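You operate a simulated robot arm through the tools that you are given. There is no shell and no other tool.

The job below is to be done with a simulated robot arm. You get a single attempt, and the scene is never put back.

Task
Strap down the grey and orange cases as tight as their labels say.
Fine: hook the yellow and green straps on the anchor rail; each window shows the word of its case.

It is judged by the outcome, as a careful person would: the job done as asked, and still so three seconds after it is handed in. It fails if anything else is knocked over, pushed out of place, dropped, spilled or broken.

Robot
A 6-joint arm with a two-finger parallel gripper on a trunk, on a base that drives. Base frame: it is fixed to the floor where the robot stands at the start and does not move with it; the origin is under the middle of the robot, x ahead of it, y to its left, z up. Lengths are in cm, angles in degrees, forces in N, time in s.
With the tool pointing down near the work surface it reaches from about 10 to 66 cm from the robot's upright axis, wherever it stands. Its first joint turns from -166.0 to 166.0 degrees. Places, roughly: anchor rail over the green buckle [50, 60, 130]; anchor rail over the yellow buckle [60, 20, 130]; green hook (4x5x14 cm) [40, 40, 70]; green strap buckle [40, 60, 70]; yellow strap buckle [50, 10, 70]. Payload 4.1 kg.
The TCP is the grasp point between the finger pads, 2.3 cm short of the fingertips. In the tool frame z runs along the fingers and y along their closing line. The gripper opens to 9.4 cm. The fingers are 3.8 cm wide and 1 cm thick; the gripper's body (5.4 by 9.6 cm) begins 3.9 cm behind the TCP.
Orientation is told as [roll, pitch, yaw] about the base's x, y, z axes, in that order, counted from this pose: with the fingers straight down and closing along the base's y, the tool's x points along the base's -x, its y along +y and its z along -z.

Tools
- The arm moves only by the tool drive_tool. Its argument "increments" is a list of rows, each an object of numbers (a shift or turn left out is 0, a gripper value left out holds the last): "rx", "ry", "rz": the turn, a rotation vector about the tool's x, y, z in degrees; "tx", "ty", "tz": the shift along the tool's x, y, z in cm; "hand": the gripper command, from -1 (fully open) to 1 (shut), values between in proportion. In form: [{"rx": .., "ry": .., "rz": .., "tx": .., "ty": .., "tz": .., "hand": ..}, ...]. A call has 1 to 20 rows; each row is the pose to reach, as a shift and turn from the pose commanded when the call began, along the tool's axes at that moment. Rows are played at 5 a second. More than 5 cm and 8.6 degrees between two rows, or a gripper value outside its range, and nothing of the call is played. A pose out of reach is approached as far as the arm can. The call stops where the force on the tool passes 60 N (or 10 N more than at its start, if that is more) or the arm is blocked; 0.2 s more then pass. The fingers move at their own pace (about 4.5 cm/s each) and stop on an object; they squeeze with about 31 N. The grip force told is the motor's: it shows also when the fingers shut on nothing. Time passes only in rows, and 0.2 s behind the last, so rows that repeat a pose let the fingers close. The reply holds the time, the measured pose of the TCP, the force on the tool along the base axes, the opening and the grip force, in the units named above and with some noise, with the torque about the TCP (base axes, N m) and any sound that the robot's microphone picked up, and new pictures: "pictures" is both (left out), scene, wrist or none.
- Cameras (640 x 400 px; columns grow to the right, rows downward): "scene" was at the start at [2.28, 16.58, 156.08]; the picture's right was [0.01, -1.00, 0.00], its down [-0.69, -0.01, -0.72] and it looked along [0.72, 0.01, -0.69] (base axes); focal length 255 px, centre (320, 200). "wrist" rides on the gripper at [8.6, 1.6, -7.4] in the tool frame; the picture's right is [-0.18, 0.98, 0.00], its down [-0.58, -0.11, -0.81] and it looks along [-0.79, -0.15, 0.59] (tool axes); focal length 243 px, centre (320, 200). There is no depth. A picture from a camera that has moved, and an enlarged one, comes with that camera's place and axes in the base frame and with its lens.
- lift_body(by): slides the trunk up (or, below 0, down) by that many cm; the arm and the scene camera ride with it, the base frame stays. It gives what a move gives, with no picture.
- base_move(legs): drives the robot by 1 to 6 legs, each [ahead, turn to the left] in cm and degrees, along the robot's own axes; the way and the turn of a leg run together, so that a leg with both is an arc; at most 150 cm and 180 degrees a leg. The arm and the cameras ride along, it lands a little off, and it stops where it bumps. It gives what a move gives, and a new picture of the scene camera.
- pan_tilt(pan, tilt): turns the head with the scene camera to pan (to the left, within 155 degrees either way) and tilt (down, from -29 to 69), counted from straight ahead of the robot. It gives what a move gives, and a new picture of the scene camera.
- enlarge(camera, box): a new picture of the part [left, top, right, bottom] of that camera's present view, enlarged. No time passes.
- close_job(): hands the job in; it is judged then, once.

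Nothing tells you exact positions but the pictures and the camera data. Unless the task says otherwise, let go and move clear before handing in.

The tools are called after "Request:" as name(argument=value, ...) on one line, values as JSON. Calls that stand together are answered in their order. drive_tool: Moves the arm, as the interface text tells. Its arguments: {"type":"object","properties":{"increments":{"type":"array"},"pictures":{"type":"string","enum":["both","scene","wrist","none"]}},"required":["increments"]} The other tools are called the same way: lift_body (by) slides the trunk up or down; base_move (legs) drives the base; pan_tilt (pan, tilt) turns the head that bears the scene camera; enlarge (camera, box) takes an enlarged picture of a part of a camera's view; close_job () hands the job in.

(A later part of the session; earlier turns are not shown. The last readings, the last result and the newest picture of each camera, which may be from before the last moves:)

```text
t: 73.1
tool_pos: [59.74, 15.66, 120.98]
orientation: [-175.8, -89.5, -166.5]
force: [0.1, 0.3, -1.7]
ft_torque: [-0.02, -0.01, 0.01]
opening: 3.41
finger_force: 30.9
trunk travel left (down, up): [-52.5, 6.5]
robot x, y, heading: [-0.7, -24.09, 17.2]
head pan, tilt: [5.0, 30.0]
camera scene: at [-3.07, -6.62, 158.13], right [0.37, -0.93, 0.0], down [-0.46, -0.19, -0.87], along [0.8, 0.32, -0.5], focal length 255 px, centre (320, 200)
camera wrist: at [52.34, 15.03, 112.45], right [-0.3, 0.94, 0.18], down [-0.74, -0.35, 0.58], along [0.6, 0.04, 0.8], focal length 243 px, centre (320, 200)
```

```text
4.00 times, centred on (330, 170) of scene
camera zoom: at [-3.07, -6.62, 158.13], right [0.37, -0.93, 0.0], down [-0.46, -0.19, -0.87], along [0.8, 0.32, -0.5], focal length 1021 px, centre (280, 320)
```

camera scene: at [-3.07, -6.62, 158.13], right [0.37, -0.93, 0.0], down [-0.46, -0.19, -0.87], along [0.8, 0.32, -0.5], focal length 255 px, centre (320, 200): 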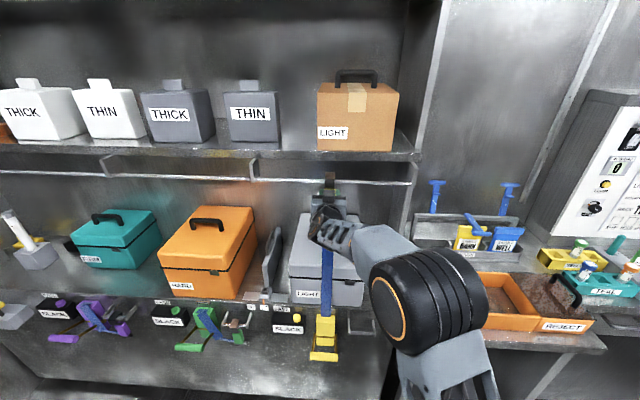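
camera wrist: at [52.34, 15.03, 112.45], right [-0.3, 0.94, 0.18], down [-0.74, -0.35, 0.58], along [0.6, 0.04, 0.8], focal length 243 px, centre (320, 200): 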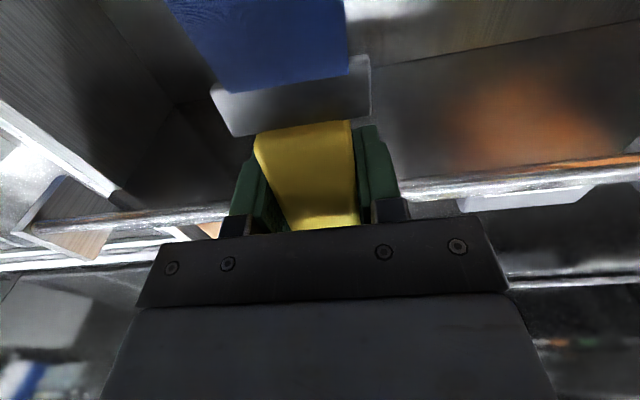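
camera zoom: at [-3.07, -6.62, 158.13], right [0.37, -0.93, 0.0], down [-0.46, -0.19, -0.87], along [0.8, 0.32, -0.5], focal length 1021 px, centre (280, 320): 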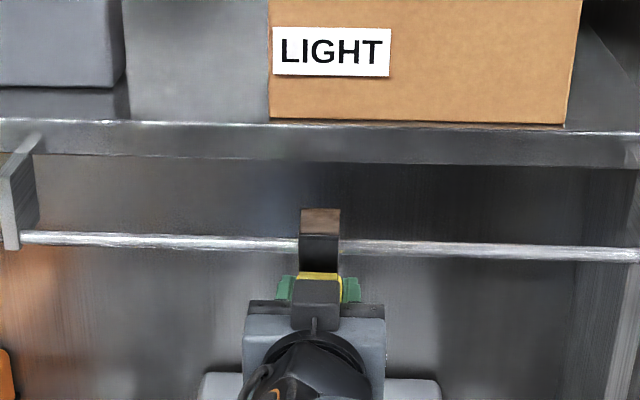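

No contact so far. Continuing until the shank meets the rail.

Request:
drive_tool(increments=[{"tz": 0.7}, {"tz": 1.4}, {"tz": 2.1}, {"tz": 2.8}])

Request:
enlarge(camera="scene", box=[270, 120, 390, 220])

Request:
enlarge(camera="wrist", box=[140, 20, 560, 260])

```text
t: 74.1
tool_pos: [62.36, 16.54, 121.03]
orientation: [-177.0, -89.4, -165.3]
force: [-0.3, 0.0, -2.2]
ft_torque: [-0.01, 0.02, 0.01]
opening: 3.37
finger_force: 31.1
trunk travel left (down, up): [-52.5, 6.5]
robot x, y, heading: [-1.08, -24.23, 16.9]
head pan, tilt: [5.0, 30.0]
camera scene: at [-3.07, -6.62, 158.14], right [0.37, -0.93, 0.0], down [-0.46, -0.19, -0.87], along [0.8, 0.32, -0.5], focal length 255 px, centre (320, 200)
camera wrist: at [54.99, 15.89, 112.51], right [-0.3, 0.94, 0.18], down [-0.74, -0.35, 0.57], along [0.6, 0.04, 0.8], focal length 243 px, centre (320, 200)
```

scene: 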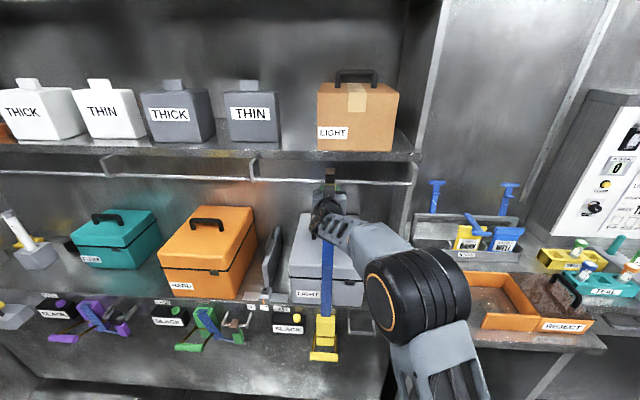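
wrist: 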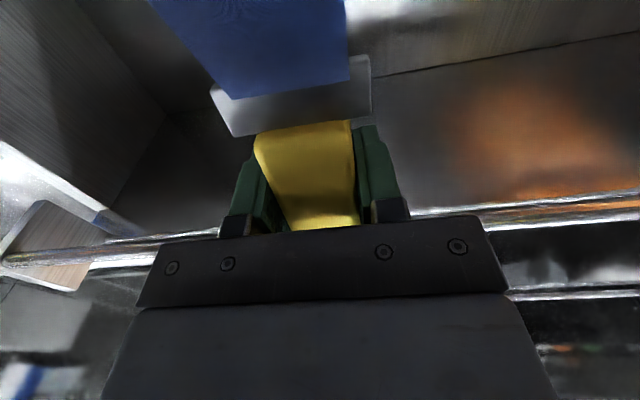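

```text
4.00 times, centred on (330, 170) of scene
camera zoom: at [-3.07, -6.62, 158.14], right [0.37, -0.93, 0.0], down [-0.46, -0.19, -0.87], along [0.8, 0.32, -0.5], focal length 1021 px, centre (280, 320)
```

zoom: 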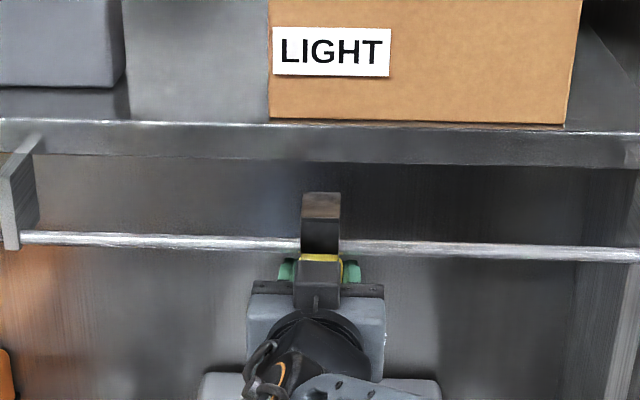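

```text
1.52 times, centred on (350, 140) of wrist
camera zoom: at [54.99, 15.89, 112.51], right [-0.3, 0.94, 0.18], down [-0.74, -0.35, 0.57], along [0.6, 0.04, 0.8], focal length 370 px, centre (274, 291)
```

zoom: 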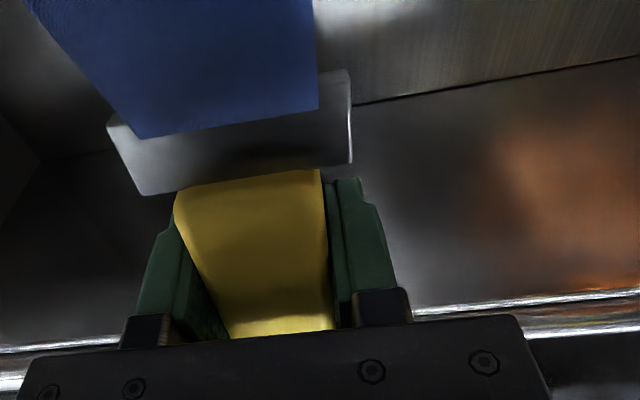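

The tip is past the rail. Lowering to seat the hook.

Request:
drive_tool(increments=[{"tz": 0.4}, {"tz": 0.4, "tx": 0.7}, {"tz": 0.4, "tx": 1.4}, {"tz": 0.4, "tx": 2.1}])

Request:
enlarge(camera="scene", box=[270, 120, 390, 220])

```text
t: 75.1
tool_pos: [62.74, 16.77, 119.06]
orientation: [-172.4, -89.4, -169.7]
force: [0.4, 1.1, -1.4]
ft_torque: [-0.01, -0.01, 0.02]
opening: 3.38
finger_force: 30.4
trunk travel left (down, up): [-52.5, 6.5]
robot x, y, heading: [-1.07, -24.04, 17.0]
head pan, tilt: [5.0, 30.0]
camera scene: at [-3.07, -6.62, 158.14], right [0.37, -0.93, 0.0], down [-0.46, -0.19, -0.87], along [0.8, 0.32, -0.5], focal length 255 px, centre (320, 200)
camera wrist: at [55.39, 16.01, 110.4], right [-0.3, 0.94, 0.18], down [-0.74, -0.35, 0.57], along [0.6, 0.04, 0.8], focal length 243 px, centre (320, 200)
```

scene: 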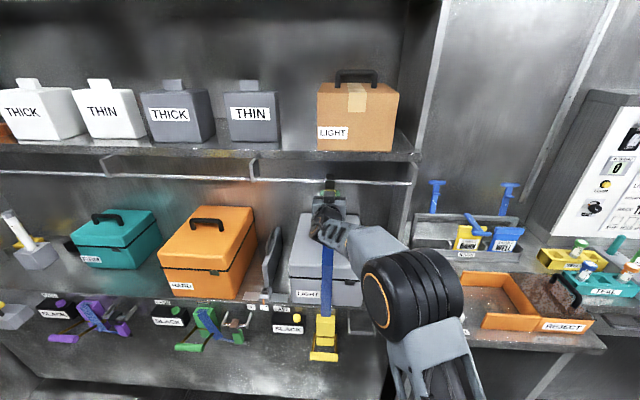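
wrist: 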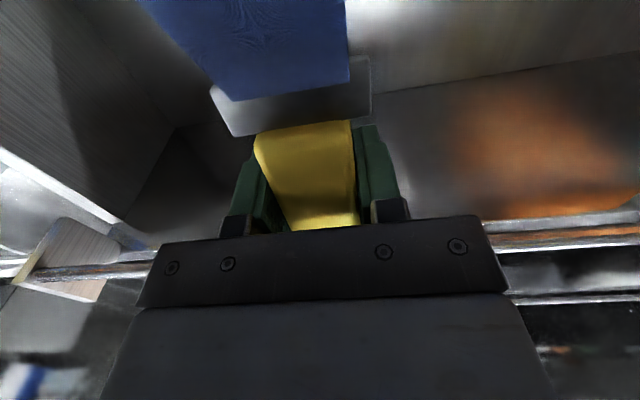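

```text
4.00 times, centred on (330, 170) of scene
camera zoom: at [-3.07, -6.62, 158.14], right [0.37, -0.93, 0.0], down [-0.46, -0.19, -0.87], along [0.8, 0.32, -0.5], focal length 1021 px, centre (280, 320)
```

zoom: 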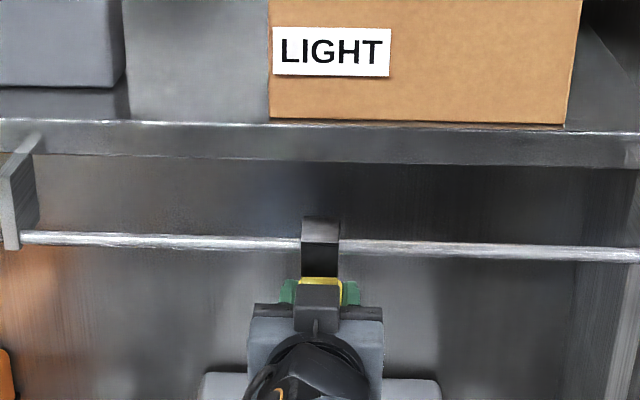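

Request:
drive_tool(increments=[{"tx": 0.3}, {"tx": 0.6}, {"tx": 0.9}], pictures="none")

Request:
enlarge(camera="scene", box=[270, 120, 390, 220])

```text
t: 75.9
tool_pos: [62.69, 16.63, 118.41]
orientation: [179.6, -89.2, -161.8]
force: [2.8, 1.4, 7.6]
ft_torque: [-0.08, 0.22, 0.0]
opening: 3.4
finger_force: 30.5
trunk travel left (down, up): [-52.5, 6.5]
robot x, y, heading: [-0.94, -24.1, 17.1]
head pan, tilt: [5.0, 30.0]
```

```text
4.00 times, centred on (330, 170) of scene
camera zoom: at [-3.13, -6.66, 158.16], right [0.37, -0.93, 0.0], down [-0.46, -0.19, -0.87], along [0.8, 0.32, -0.5], focal length 1021 px, centre (280, 320)
```

zoom: 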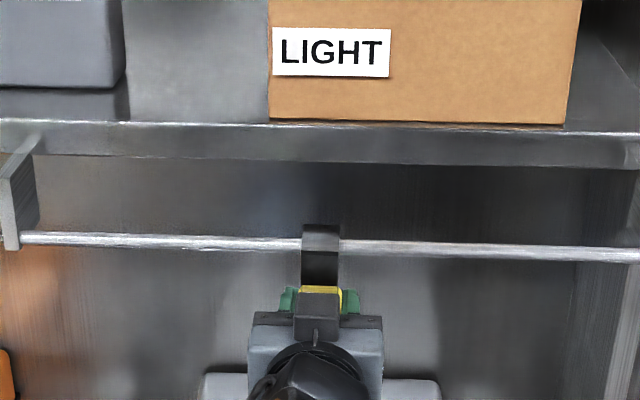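

The rail now carries the hook (Fz +7.6 N). Releasing gently.

Request:
drive_tool(increments=[{"tx": -0.2, "hand": 0.5}, {"tx": -0.2, "hand": 0.2}, {"tx": -0.2, "hand": -0.1}, {"tx": -0.2, "hand": -0.3}, {"tx": -0.2, "hand": -0.3}])

Request:
enlarge(camera="scene", box=[270, 120, 390, 220])

```text
t: 77.1
tool_pos: [62.74, 16.69, 118.47]
orientation: [-175.7, -89.5, -166.5]
force: [-0.4, -1.0, -0.2]
ft_torque: [0.02, -0.03, -0.02]
opening: 6.12
finger_force: 0.2
trunk travel left (down, up): [-52.5, 6.5]
robot x, y, heading: [-0.86, -24.42, 17.0]
head pan, tilt: [5.0, 30.0]
camera scene: at [-3.11, -6.64, 158.14], right [0.37, -0.93, 0.0], down [-0.46, -0.19, -0.87], along [0.8, 0.32, -0.5], focal length 255 px, centre (320, 200)
camera wrist: at [55.37, 15.98, 109.76], right [-0.3, 0.94, 0.18], down [-0.74, -0.35, 0.57], along [0.6, 0.04, 0.8], focal length 243 px, centre (320, 200)
```

scene: 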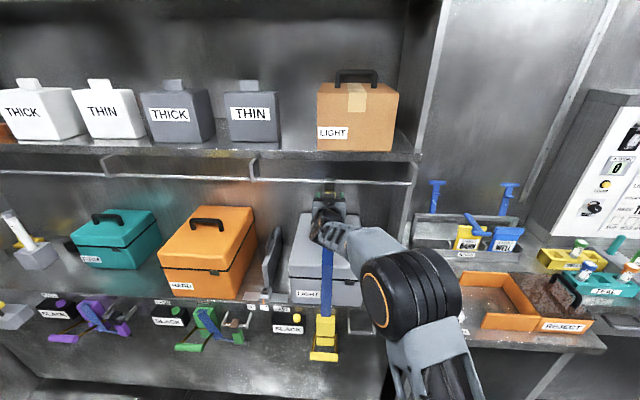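
wrist: 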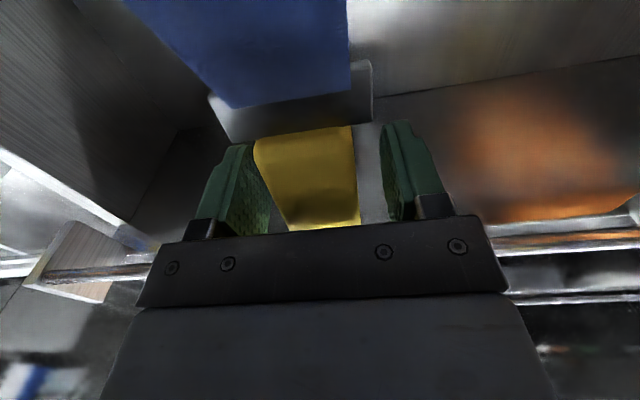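

```text
4.00 times, centred on (330, 170) of scene
camera zoom: at [-3.11, -6.64, 158.14], right [0.37, -0.93, 0.0], down [-0.46, -0.19, -0.87], along [0.8, 0.32, -0.5], focal length 1021 px, centre (280, 320)
```

zoom: 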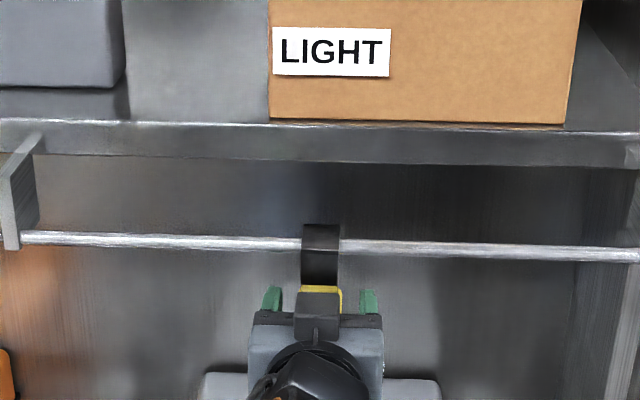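

Hook hangs on its own. Retreating straight back.

Request:
drive_tool(increments=[{"tz": -2}, {"tz": -5}, {"tz": -9}, {"tz": -13}, {"tz": -17}, {"tz": -21}, {"tz": -23}])

Request:
enlarge(camera="scene", box=[250, 140, 400, 370])

```text
t: 78.7
tool_pos: [40.98, 9.65, 118.16]
orientation: [-174.7, -89.5, -167.5]
force: [0.3, -0.6, 0.0]
ft_torque: [0.03, 0.01, 0.01]
opening: 6.13
finger_force: 0.0
trunk travel left (down, up): [-52.5, 6.5]
robot x, y, heading: [-0.68, -23.95, 16.9]
head pan, tilt: [5.0, 30.0]
camera scene: at [-3.13, -6.66, 158.14], right [0.37, -0.93, 0.0], down [-0.46, -0.19, -0.87], along [0.8, 0.32, -0.5], focal length 255 px, centre (320, 200)
camera wrist: at [33.47, 8.98, 109.54], right [-0.3, 0.94, 0.18], down [-0.74, -0.35, 0.57], along [0.6, 0.04, 0.8], focal length 243 px, centre (320, 200)
```

scene: 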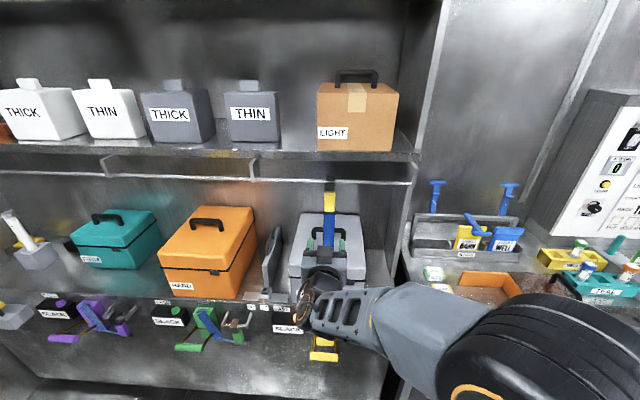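
wrist: 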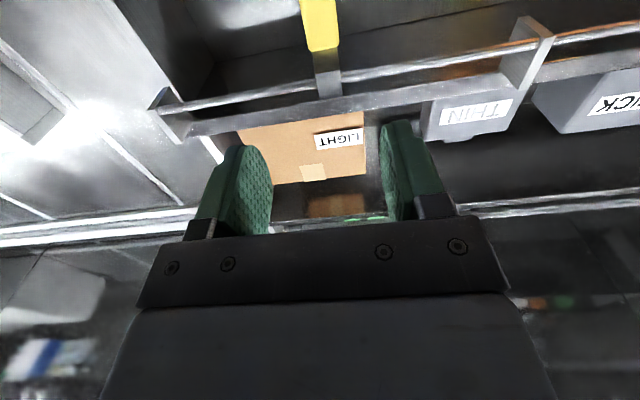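

```text
1.74 times, centred on (325, 255) of scene
camera zoom: at [-3.13, -6.66, 158.14], right [0.37, -0.93, 0.0], down [-0.46, -0.19, -0.87], along [0.8, 0.32, -0.5], focal length 444 px, centre (311, 104)
```

zoom: 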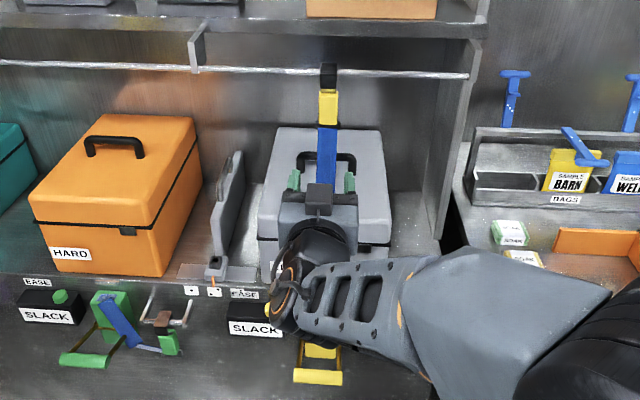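

Yellow hook is on the rail with the strap running up over the grey case. Next is the crank bar (n≈42, z≈71): I'll roll the gripper 90° so the fingers close vertically and can straddle the bar, retracting as I do.

Request:
drive_tool(increments=[{"rz": -8, "tz": -1}, {"rz": -16, "tz": -2}, {"rz": -24, "tz": -3}, {"rz": -32, "tz": -4}, {"rz": -40, "tz": -5}, {"rz": -48, "tz": -6}, {"rz": -56, "tz": -7}, {"rz": -64, "tz": -7}, {"rz": -72, "tz": -7}, {"rz": -80, "tz": -7}, {"rz": -88, "tz": -7}, {"rz": -90, "tz": -7}])

```text
t: 81.3
tool_pos: [34.15, 7.46, 118.16]
orientation: [-90.5, 0.1, 107.8]
force: [-1.0, -0.3, -0.6]
ft_torque: [-0.01, 0.07, 0.03]
opening: 6.11
finger_force: 0.0
trunk travel left (down, up): [-52.5, 6.5]
robot x, y, heading: [-1.04, -23.82, 17.0]
head pan, tilt: [5.0, 30.0]
camera scene: at [-3.11, -6.64, 158.14], right [0.37, -0.93, 0.0], down [-0.46, -0.19, -0.87], along [0.8, 0.32, -0.5], focal length 255 px, centre (320, 200)
camera wrist: at [29.89, -3.0, 116.51], right [-0.05, 0.18, -0.98], down [-0.95, 0.31, 0.1], along [0.32, 0.94, 0.15], focal length 243 px, centre (320, 200)
```

scene: 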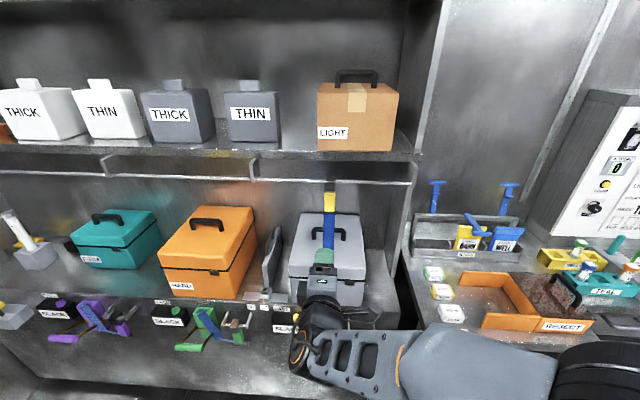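
wrist: 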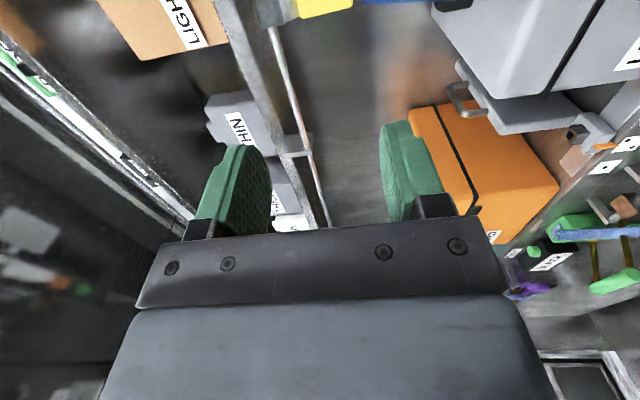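

The tool is rolled; now tool x is right, y down, z forward. Lowering the trunk to the crank's level.

Request:
lift_body(by=-42)

Request:
pan_tilt(pan=10, tilt=32)

Request:
drive_tool(increments=[{"tz": 0}], pictures="wrist")

Request:
enlarge(camera="scene", box=[240, 150, 420, 260])

```text
refused: -42 is not a number from -40 to 40
```

```text
t: 81.9
tool_pos: [34.16, 7.52, 118.09]
orientation: [-90.5, 0.0, 107.8]
force: [0.0, -0.5, -0.7]
ft_torque: [0.01, 0.03, -0.03]
opening: 6.11
finger_force: 0.1
trunk travel left (down, up): [-52.5, 6.5]
robot x, y, heading: [-0.96, -24.22, 17.0]
head pan, tilt: [10.0, 32.0]
camera scene: at [-3.51, -5.97, 157.82], right [0.45, -0.89, 0.0], down [-0.47, -0.24, -0.85], along [0.76, 0.38, -0.53], focal length 255 px, centre (320, 200)
```

scene: 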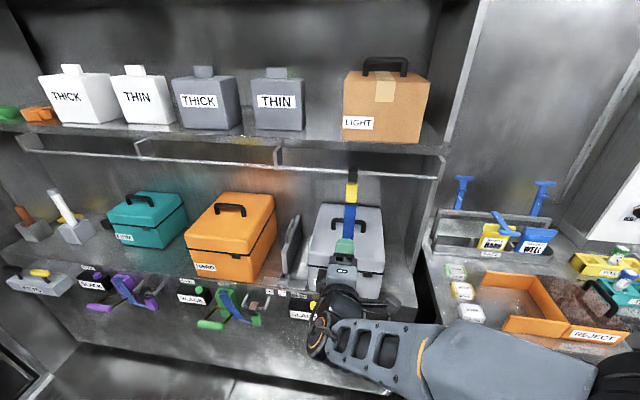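

```text
t: 82.3
tool_pos: [34.14, 7.51, 118.15]
orientation: [-90.5, 0.1, 107.7]
force: [-0.4, -0.8, 0.5]
ft_torque: [0.02, 0.02, -0.01]
opening: 6.09
finger_force: 0.1
trunk travel left (down, up): [-52.5, 6.5]
robot x, y, heading: [-0.92, -24.15, 16.8]
head pan, tilt: [10.0, 32.0]
camera wrist: at [29.89, -2.99, 116.49], right [-0.05, 0.18, -0.98], down [-0.95, 0.31, 0.1], along [0.32, 0.94, 0.15], focal length 243 px, centre (320, 200)
```

wrist: 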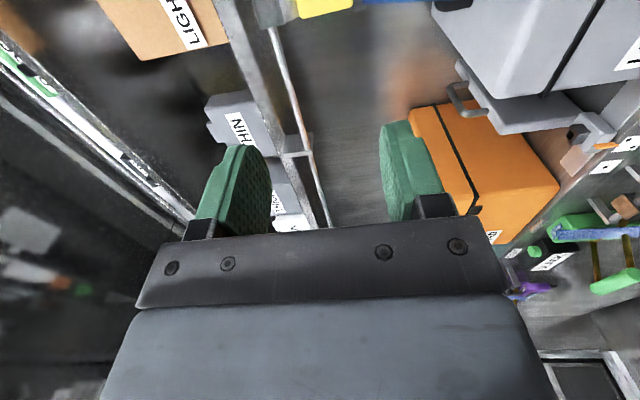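

```text
3.56 times, centred on (330, 205) of scene
camera zoom: at [-3.51, -5.96, 157.82], right [0.45, -0.89, 0.0], down [-0.47, -0.24, -0.85], along [0.76, 0.38, -0.53], focal length 908 px, centre (284, 182)
```

zoom: 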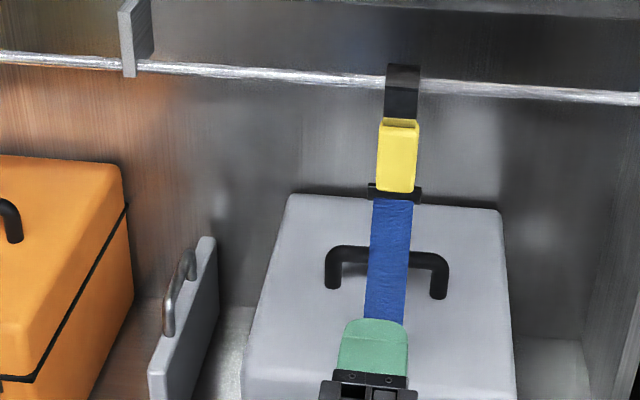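

Request:
lift_body(by=-35)

Request:
drive_tool(increments=[{"tz": 0}])

Request:
enlarge(camera="scene", box=[260, 160, 440, 270])

```text
t: 85.8
tool_pos: [34.13, 7.44, 82.99]
orientation: [-90.5, 0.0, 107.8]
force: [0.7, -0.4, 0.0]
ft_torque: [-0.03, 0.04, -0.02]
opening: 6.12
finger_force: 0.1
trunk travel left (down, up): [-17.5, 41.5]
robot x, y, heading: [-1.32, -24.02, 17.0]
head pan, tilt: [10.0, 32.0]
```

```text
t: 86.2
tool_pos: [34.13, 7.52, 83.08]
orientation: [-90.5, -0.1, 107.8]
force: [0.0, 0.0, -0.1]
ft_torque: [0.03, -0.02, -0.02]
opening: 6.14
finger_force: 0.2
trunk travel left (down, up): [-17.5, 41.5]
robot x, y, heading: [-0.9, -24.12, 17.1]
head pan, tilt: [10.0, 32.0]
camera scene: at [-3.51, -5.97, 122.83], right [0.45, -0.89, 0.0], down [-0.47, -0.24, -0.85], along [0.76, 0.38, -0.53], focal length 255 px, centre (320, 200)
camera wrist: at [29.89, -2.99, 81.49], right [-0.05, 0.18, -0.98], down [-0.95, 0.31, 0.1], along [0.32, 0.94, 0.15], focal length 243 px, centre (320, 200)
```

scene: 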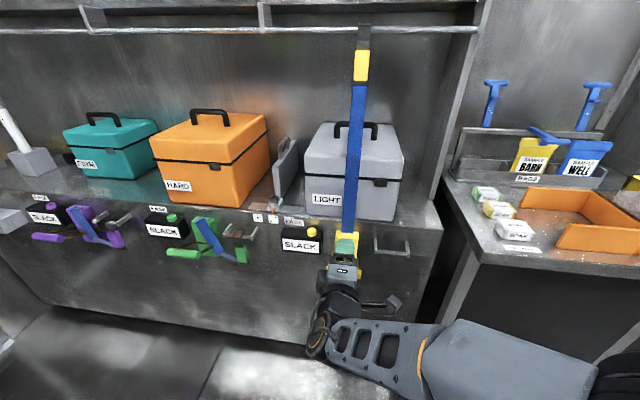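
wrist: 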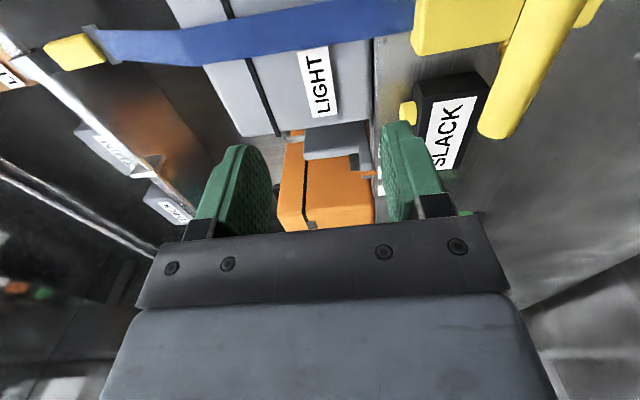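

```text
3.56 times, centred on (350, 215) of scene
camera zoom: at [-3.51, -5.97, 122.83], right [0.45, -0.89, 0.0], down [-0.47, -0.24, -0.85], along [0.76, 0.38, -0.53], focal length 908 px, centre (213, 147)
```

zoom: 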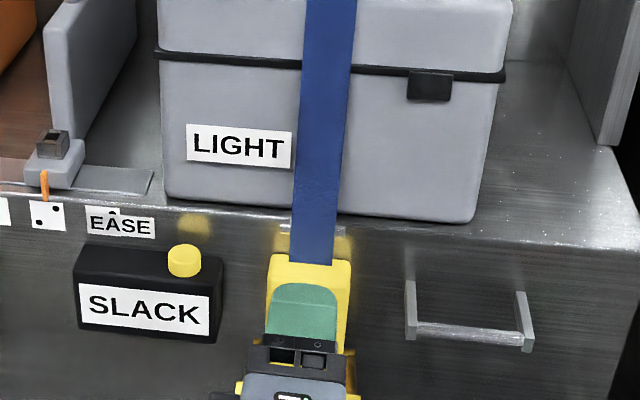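

The wrist camera now gives a side view of the crank bar: n≈42.5, z≈71. I'll lower to its height and advance so the open fingers straddle it.

Request:
lift_body(by=-12)

Request:
drive_tool(increments=[{"tz": 1.5}, {"tz": 3}])

```text
t: 87.7
tool_pos: [34.18, 7.59, 71.1]
orientation: [-90.5, 0.0, 107.9]
force: [0.4, 0.9, -0.2]
ft_torque: [0.03, 0.01, 0.01]
opening: 6.09
finger_force: 0.2
trunk travel left (down, up): [-5.5, 53.5]
robot x, y, heading: [-0.92, -23.86, 17.0]
head pan, tilt: [10.0, 32.0]
```

```text
t: 88.2
tool_pos: [37.05, 8.43, 71.11]
orientation: [-90.5, 0.1, 107.9]
force: [0.3, 0.5, -0.4]
ft_torque: [0.04, 0.0, -0.01]
opening: 6.12
finger_force: 0.1
trunk travel left (down, up): [-5.5, 53.5]
robot x, y, heading: [-0.73, -23.97, 17.0]
head pan, tilt: [10.0, 32.0]
camera scene: at [-3.52, -5.97, 110.83], right [0.45, -0.89, 0.0], down [-0.47, -0.24, -0.85], along [0.76, 0.38, -0.53], focal length 255 px, centre (320, 200)
camera wrist: at [32.77, -2.05, 69.52], right [-0.05, 0.18, -0.98], down [-0.95, 0.31, 0.1], along [0.32, 0.94, 0.15], focal length 243 px, centre (320, 200)
```

scene: 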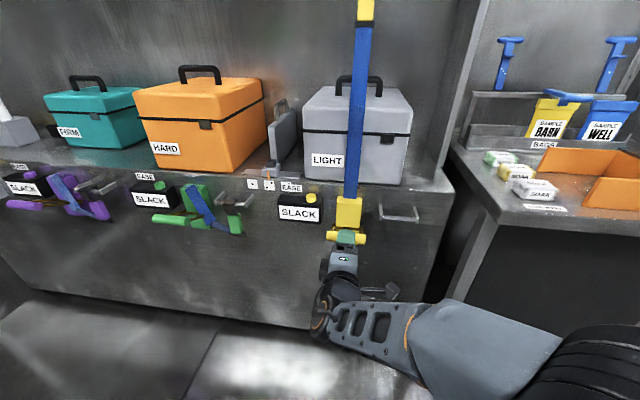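
wrist: 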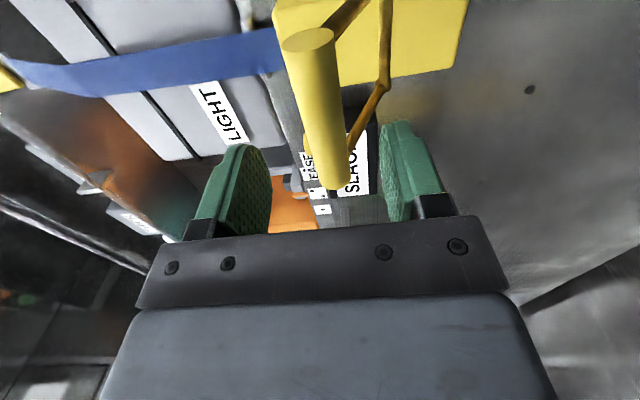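

Request:
drive_tool(increments=[{"tz": 1.5}, {"tz": 3}, {"tz": 4.2}])

Request:
enlarge(camera="scene", box=[260, 160, 440, 270])

```text
t: 89.0
tool_pos: [41.14, 9.63, 71.16]
orientation: [-90.4, 0.1, 107.8]
force: [0.3, 0.3, -0.4]
ft_torque: [-0.02, 0.03, 0.01]
opening: 6.1
finger_force: 0.1
trunk travel left (down, up): [-5.5, 53.5]
robot x, y, heading: [-0.78, -24.06, 16.8]
head pan, tilt: [10.0, 32.0]
camera scene: at [-3.52, -5.97, 110.82], right [0.45, -0.89, 0.0], down [-0.47, -0.24, -0.85], along [0.76, 0.38, -0.53], focal length 255 px, centre (320, 200)
camera wrist: at [36.78, -0.81, 69.57], right [-0.05, 0.18, -0.98], down [-0.95, 0.31, 0.1], along [0.32, 0.94, 0.15], focal length 243 px, centre (320, 200)
```

scene: 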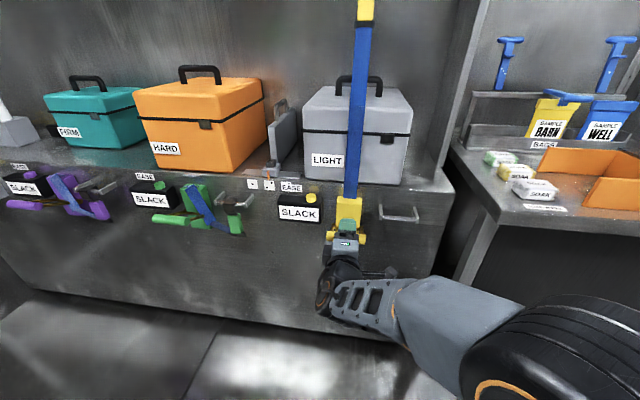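
wrist: 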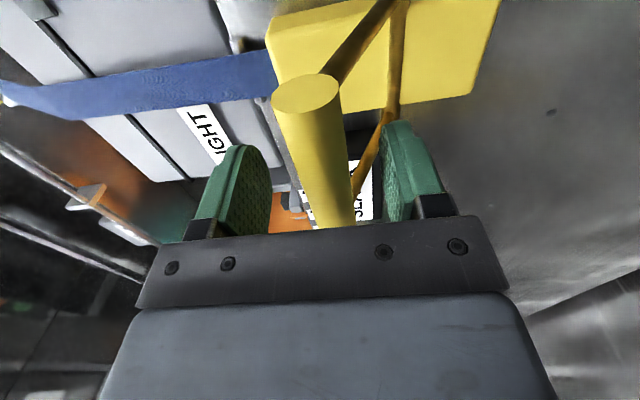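

```text
3.56 times, centred on (350, 215) of scene
camera zoom: at [-3.52, -5.97, 110.82], right [0.45, -0.89, 0.0], down [-0.47, -0.24, -0.85], along [0.76, 0.38, -0.53], focal length 908 px, centre (213, 147)
```

zoom: 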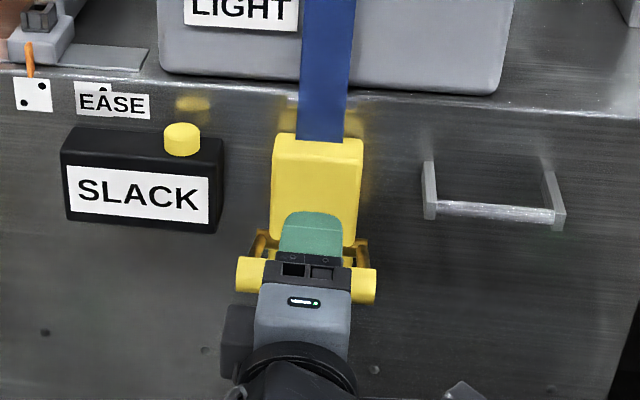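

Straddled. I'll try a gentle downward stroke, watching force and sound.

Request:
drive_tool(increments=[{"ty": 1}, {"ty": 2}, {"ty": 3}, {"ty": 4}, {"ty": 5}])

Request:
enlarge(camera="scene", box=[260, 160, 440, 270])

```text
t: 90.2
tool_pos: [40.99, 9.64, 66.23]
orientation: [-90.5, 0.0, 107.8]
force: [-0.4, 0.5, 2.4]
ft_torque: [0.01, 0.0, 0.04]
opening: 6.19
finger_force: 1.6
trunk travel left (down, up): [-5.5, 53.5]
robot x, y, heading: [-1.22, -24.24, 17.3]
head pan, tilt: [10.0, 32.0]
camera scene: at [-3.52, -5.97, 110.82], right [0.45, -0.89, 0.0], down [-0.47, -0.24, -0.85], along [0.76, 0.38, -0.53], focal length 255 px, centre (320, 200)
camera wrist: at [36.79, -0.78, 64.54], right [-0.05, 0.18, -0.98], down [-0.95, 0.31, 0.1], along [0.32, 0.94, 0.15], focal length 243 px, centre (320, 200)
```

scene: 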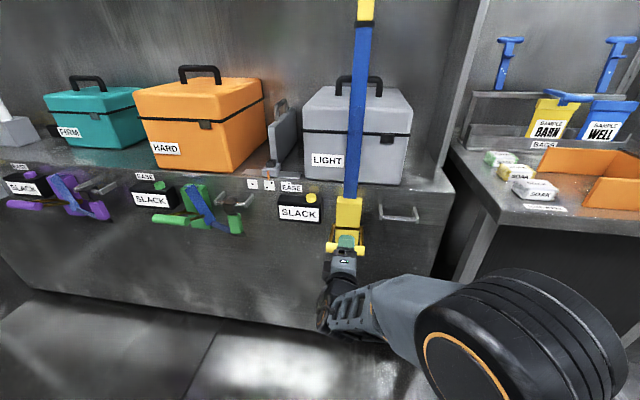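
wrist: 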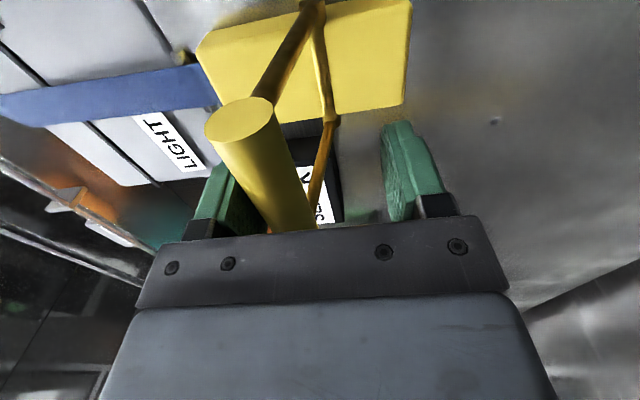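

```text
3.56 times, centred on (350, 215) of scene
camera zoom: at [-3.52, -5.97, 110.82], right [0.45, -0.89, 0.0], down [-0.47, -0.24, -0.85], along [0.76, 0.38, -0.53], focal length 908 px, centre (213, 147)
```

zoom: 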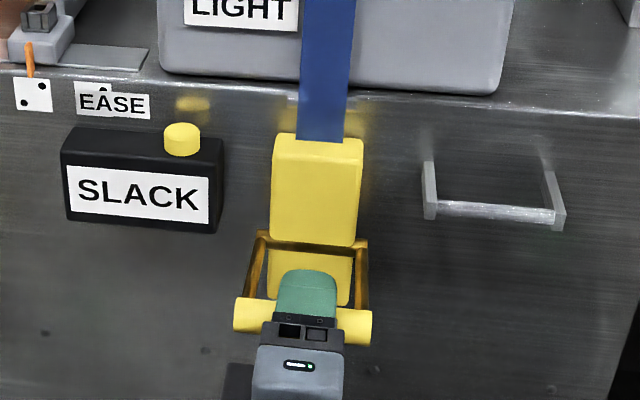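

The bar moves down easily. Continuing the stroke.

Request:
drive_tool(increments=[{"ty": 1}, {"ty": 2}, {"ty": 3}, {"ty": 4}, {"ty": 5}, {"ty": 6}])

Request:
enlarge(camera="scene", box=[260, 160, 440, 270])

```text
t: 91.7
tool_pos: [41.18, 9.76, 60.2]
orientation: [-90.6, 0.0, 107.8]
force: [2.7, 0.9, 5.7]
ft_torque: [-0.01, 0.07, -0.01]
opening: 6.33
finger_force: 2.8
trunk travel left (down, up): [-5.5, 53.5]
robot x, y, heading: [-1.09, -24.1, 16.7]
head pan, tilt: [10.0, 32.0]
camera scene: at [-3.52, -5.98, 110.83], right [0.45, -0.89, 0.0], down [-0.47, -0.24, -0.85], along [0.76, 0.38, -0.53], focal length 255 px, centre (320, 200)
camera wrist: at [36.85, -0.75, 58.58], right [-0.05, 0.18, -0.98], down [-0.95, 0.31, 0.1], along [0.32, 0.93, 0.15], focal length 243 px, centre (320, 200)
```

scene: 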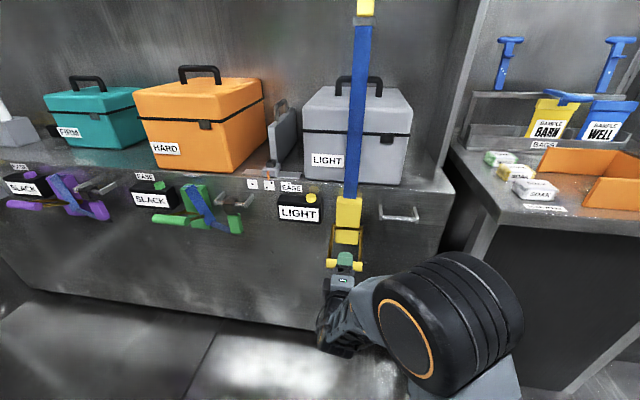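
wrist: 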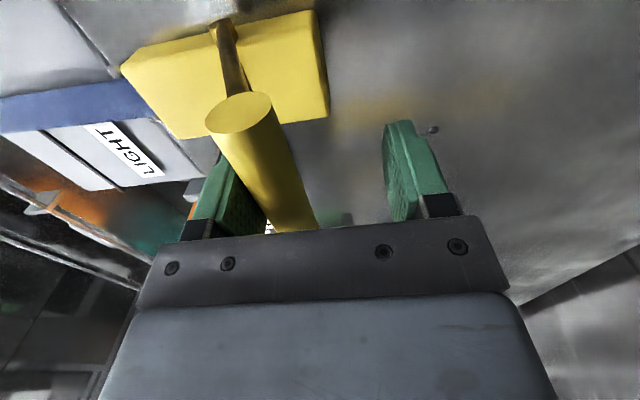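

```text
3.56 times, centred on (350, 215) of scene
camera zoom: at [-3.52, -5.98, 110.83], right [0.45, -0.89, 0.0], down [-0.47, -0.24, -0.85], along [0.76, 0.38, -0.53], focal length 908 px, centre (213, 147)
```

zoom: 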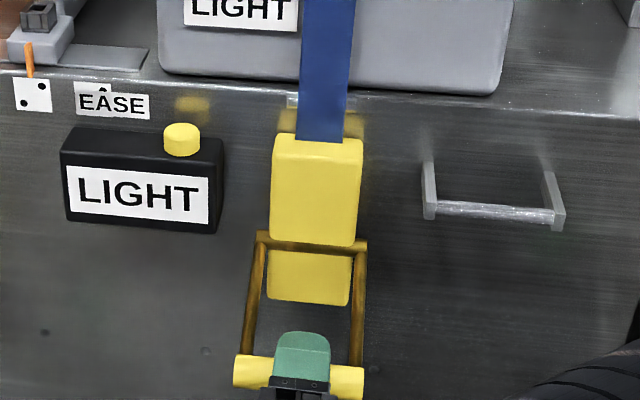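

The window already reads LIGHT, matching the grey case. I'll back the fingers off the bar and see whether it holds.

Request:
drive_tool(increments=[{"ty": -0.6}, {"ty": -1.2}, {"ty": -1.6}, {"ty": -1.6}])

Request:
enlarge(camera="scene", box=[260, 160, 440, 270])

```text
t: 92.7
tool_pos: [40.98, 9.68, 61.68]
orientation: [-90.5, 0.0, 107.9]
force: [-1.0, 0.3, 3.5]
ft_torque: [0.02, -0.03, 0.01]
opening: 6.22
finger_force: 1.6
trunk travel left (down, up): [-5.5, 53.5]
robot x, y, heading: [-0.87, -23.99, 17.2]
head pan, tilt: [10.0, 32.0]
camera scene: at [-3.54, -5.98, 110.83], right [0.45, -0.89, 0.0], down [-0.47, -0.24, -0.85], along [0.76, 0.38, -0.53], focal length 255 px, centre (320, 200)
camera wrist: at [36.81, -0.76, 60.14], right [-0.05, 0.18, -0.98], down [-0.95, 0.31, 0.1], along [0.32, 0.94, 0.15], focal length 243 px, centre (320, 200)
```

scene: 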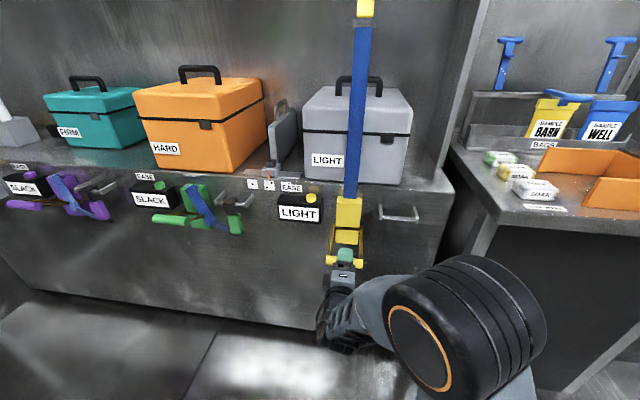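
wrist: 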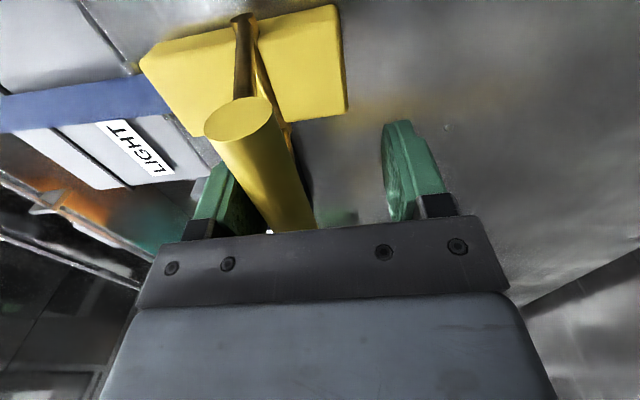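

```text
3.56 times, centred on (350, 215) of scene
camera zoom: at [-3.54, -5.98, 110.83], right [0.45, -0.89, 0.0], down [-0.47, -0.24, -0.85], along [0.76, 0.38, -0.53], focal length 908 px, centre (213, 147)
```

zoom: 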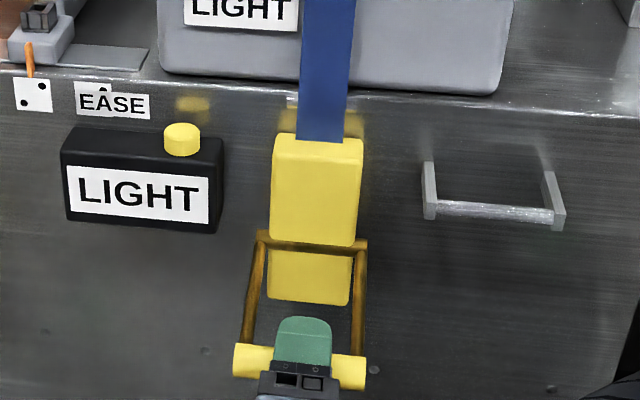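

The crank is sprung and LIGHT holds. I'll let it rise back to rest under control, then back out.

Request:
drive_tool(increments=[{"ty": -2}, {"ty": -4}, {"ty": -6}, {"ty": -8}, {"ty": -9.5}, {"ty": -9.5, "tz": -2}, {"ty": -9.5, "tz": -5}, {"ty": -9.5, "tz": -8}])

Request:
enlarge(camera="scene", box=[260, 160, 440, 270])

```text
t: 94.5
tool_pos: [33.36, 7.39, 71.22]
orientation: [-90.5, 0.1, 107.8]
force: [-0.5, -1.2, 0.5]
ft_torque: [-0.02, -0.02, 0.0]
opening: 6.11
finger_force: 0.1
trunk travel left (down, up): [-5.5, 53.5]
robot x, y, heading: [-0.92, -24.27, 16.8]
head pan, tilt: [10.0, 32.0]
camera scene: at [-3.5, -5.96, 110.82], right [0.45, -0.89, 0.0], down [-0.47, -0.24, -0.85], along [0.76, 0.38, -0.53], focal length 255 px, centre (320, 200)
camera wrist: at [29.08, -3.18, 69.58], right [-0.05, 0.18, -0.98], down [-0.95, 0.31, 0.1], along [0.32, 0.94, 0.15], focal length 243 px, centre (320, 200)
```

scene: 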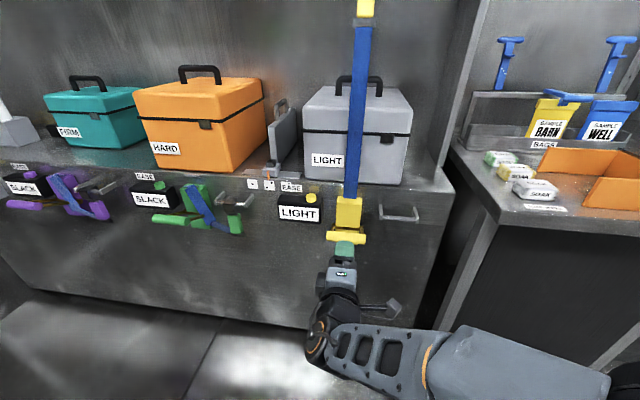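
wrist: 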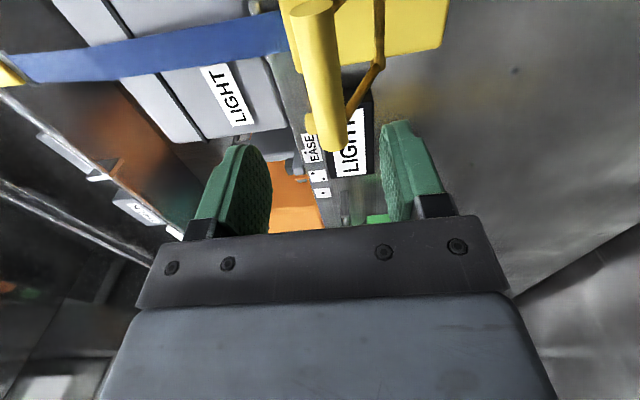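

```text
3.56 times, centred on (350, 215) of scene
camera zoom: at [-3.5, -5.96, 110.82], right [0.45, -0.89, 0.0], down [-0.47, -0.24, -0.85], along [0.76, 0.38, -0.53], focal length 908 px, centre (213, 147)
```

zoom: 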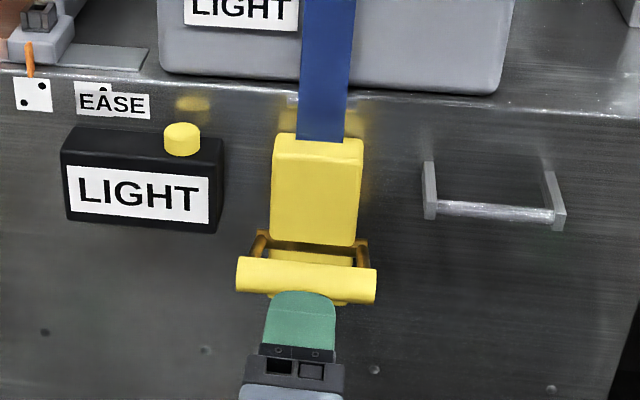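

Yellow is set to LIGHT. Now the green strap: everything repeats about 45 cm further left. I'll raise, roll the gripper back, and shift the base left.

Request:
lift_body(by=40)

Request:
drive_tool(increments=[{"rz": 8}, {"rz": 16}, {"rz": 24}, {"rz": 32}, {"rz": 40}, {"rz": 48}, {"rz": 56}, {"rz": 64}, {"rz": 72}, {"rz": 80}, {"rz": 88}, {"rz": 90}], pictures="none")

Request:
base_move(legs=[[0, 90], [45, 0], [0, -89.5]])

```text
t: 98.3
tool_pos: [33.47, 7.22, 111.25]
orientation: [-90.5, -0.1, 107.8]
force: [-0.2, -0.9, 0.6]
ft_torque: [-0.02, -0.02, 0.04]
opening: 6.11
finger_force: 0.1
trunk travel left (down, up): [-45.5, 13.5]
robot x, y, heading: [-0.82, -23.91, 17.0]
head pan, tilt: [10.0, 32.0]
```

```text
t: 100.9
tool_pos: [33.28, 7.31, 111.14]
orientation: [169.6, -89.4, -152.0]
force: [0.3, -0.5, -0.1]
ft_torque: [-0.01, 0.02, 0.03]
opening: 6.11
finger_force: 0.2
trunk travel left (down, up): [-45.5, 13.5]
robot x, y, heading: [-0.85, -24.21, 17.1]
head pan, tilt: [10.0, 32.0]
```

```text
t: 111.2
tool_pos: [19.64, 50.6, 111.17]
orientation: [-175.4, -89.5, -165.5]
force: [0.1, 0.0, -0.4]
ft_torque: [-0.01, 0.02, 0.02]
opening: 6.13
finger_force: 0.0
trunk travel left (down, up): [-45.5, 13.5]
robot x, y, heading: [-13.72, 18.74, 18.4]
head pan, tilt: [10.0, 32.0]
camera scene: at [-16.89, 36.52, 150.82], right [0.47, -0.88, 0.0], down [-0.47, -0.25, -0.85], along [0.75, 0.4, -0.53], focal length 255 px, centre (320, 200)
```

scene: 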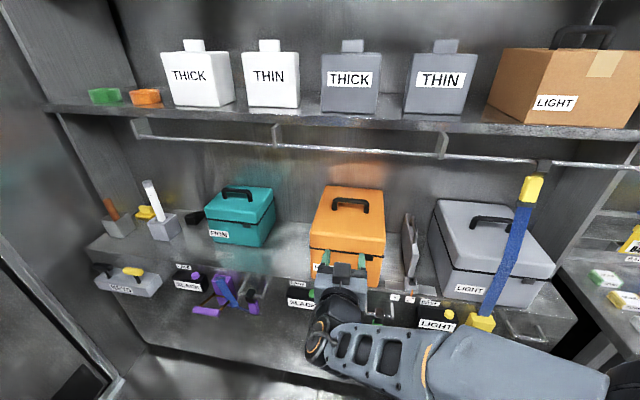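

I'm at l≈22, with the tool at l≈42. I'll slide right to the green hook's column (l≈29) and correct the yaw by 1°.

Request:
drive_tool(increments=[{"ty": -2.5, "tz": 0.7, "rx": 0.3}, {"ty": -5, "tz": 1.5, "rx": 0.6}, {"ty": -7.5, "tz": 2.2, "rx": 0.9}, {"ty": -10, "tz": 3, "rx": 1.1}, {"ty": -12.9, "tz": 4, "rx": 1.1}], pictures="none")

Request:
lift_body(by=-25)

Request:
pan_tilt(pan=5, tilt=40)

Request:
enlarge(camera="scene", box=[220, 150, 440, 290])

```text
t: 112.4
tool_pos: [28.09, 39.9, 111.36]
orientation: [-176.2, -89.6, -165.9]
force: [-0.5, 0.1, 0.3]
ft_torque: [0.02, -0.01, -0.01]
opening: 6.1
finger_force: 0.0
out of reach, approached as far as the arm can: row 4, 5
trunk travel left (down, up): [-45.5, 13.5]
robot x, y, heading: [-14.15, 17.9, 18.2]
head pan, tilt: [10.0, 32.0]
```

```text
t: 115.0
tool_pos: [28.02, 40.09, 86.4]
orientation: [-176.8, -89.5, -165.4]
force: [0.5, 0.1, -1.0]
ft_torque: [0.01, 0.02, 0.03]
opening: 6.1
finger_force: 0.0
trunk travel left (down, up): [-20.5, 38.5]
robot x, y, heading: [-13.95, 18.53, 18.2]
head pan, tilt: [10.0, 32.0]
```

```text
t: 115.7
tool_pos: [28.1, 40.05, 86.49]
orientation: [-176.6, -89.5, -165.4]
force: [0.6, -0.4, -0.5]
ft_torque: [0.02, 0.02, -0.01]
opening: 6.09
finger_force: 0.1
trunk travel left (down, up): [-20.5, 38.5]
robot x, y, heading: [-14.03, 18.72, 18.3]
head pan, tilt: [5.0, 40.0]
camera scene: at [-16.97, 35.63, 124.61], right [0.39, -0.92, 0.0], down [-0.59, -0.25, -0.77], along [0.7, 0.3, -0.64], focal length 255 px, centre (320, 200)
```

scene: 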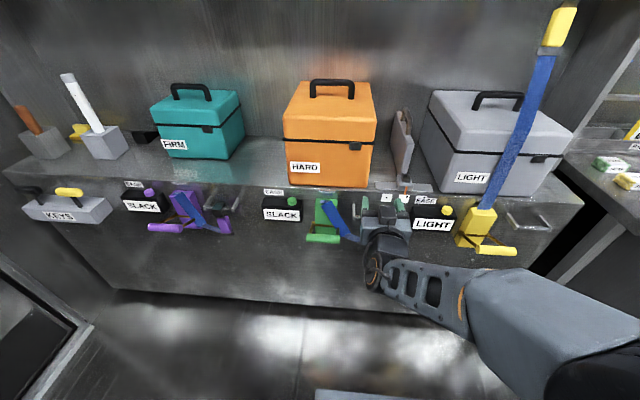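

```text
2.86 times, centred on (330, 220) of scene
camera zoom: at [-16.97, 35.63, 124.61], right [0.39, -0.92, 0.0], down [-0.59, -0.25, -0.77], along [0.7, 0.3, -0.64], focal length 729 px, centre (291, 143)
```

zoom: 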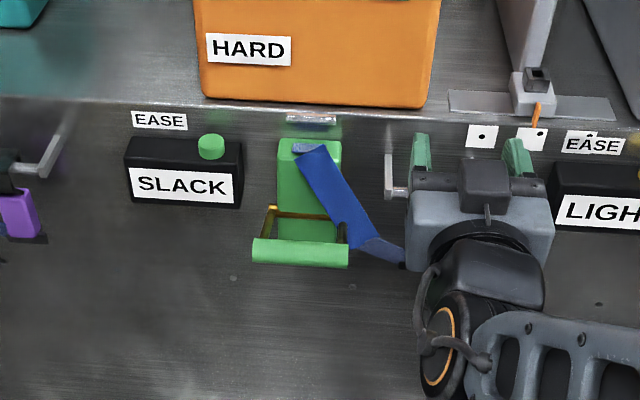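

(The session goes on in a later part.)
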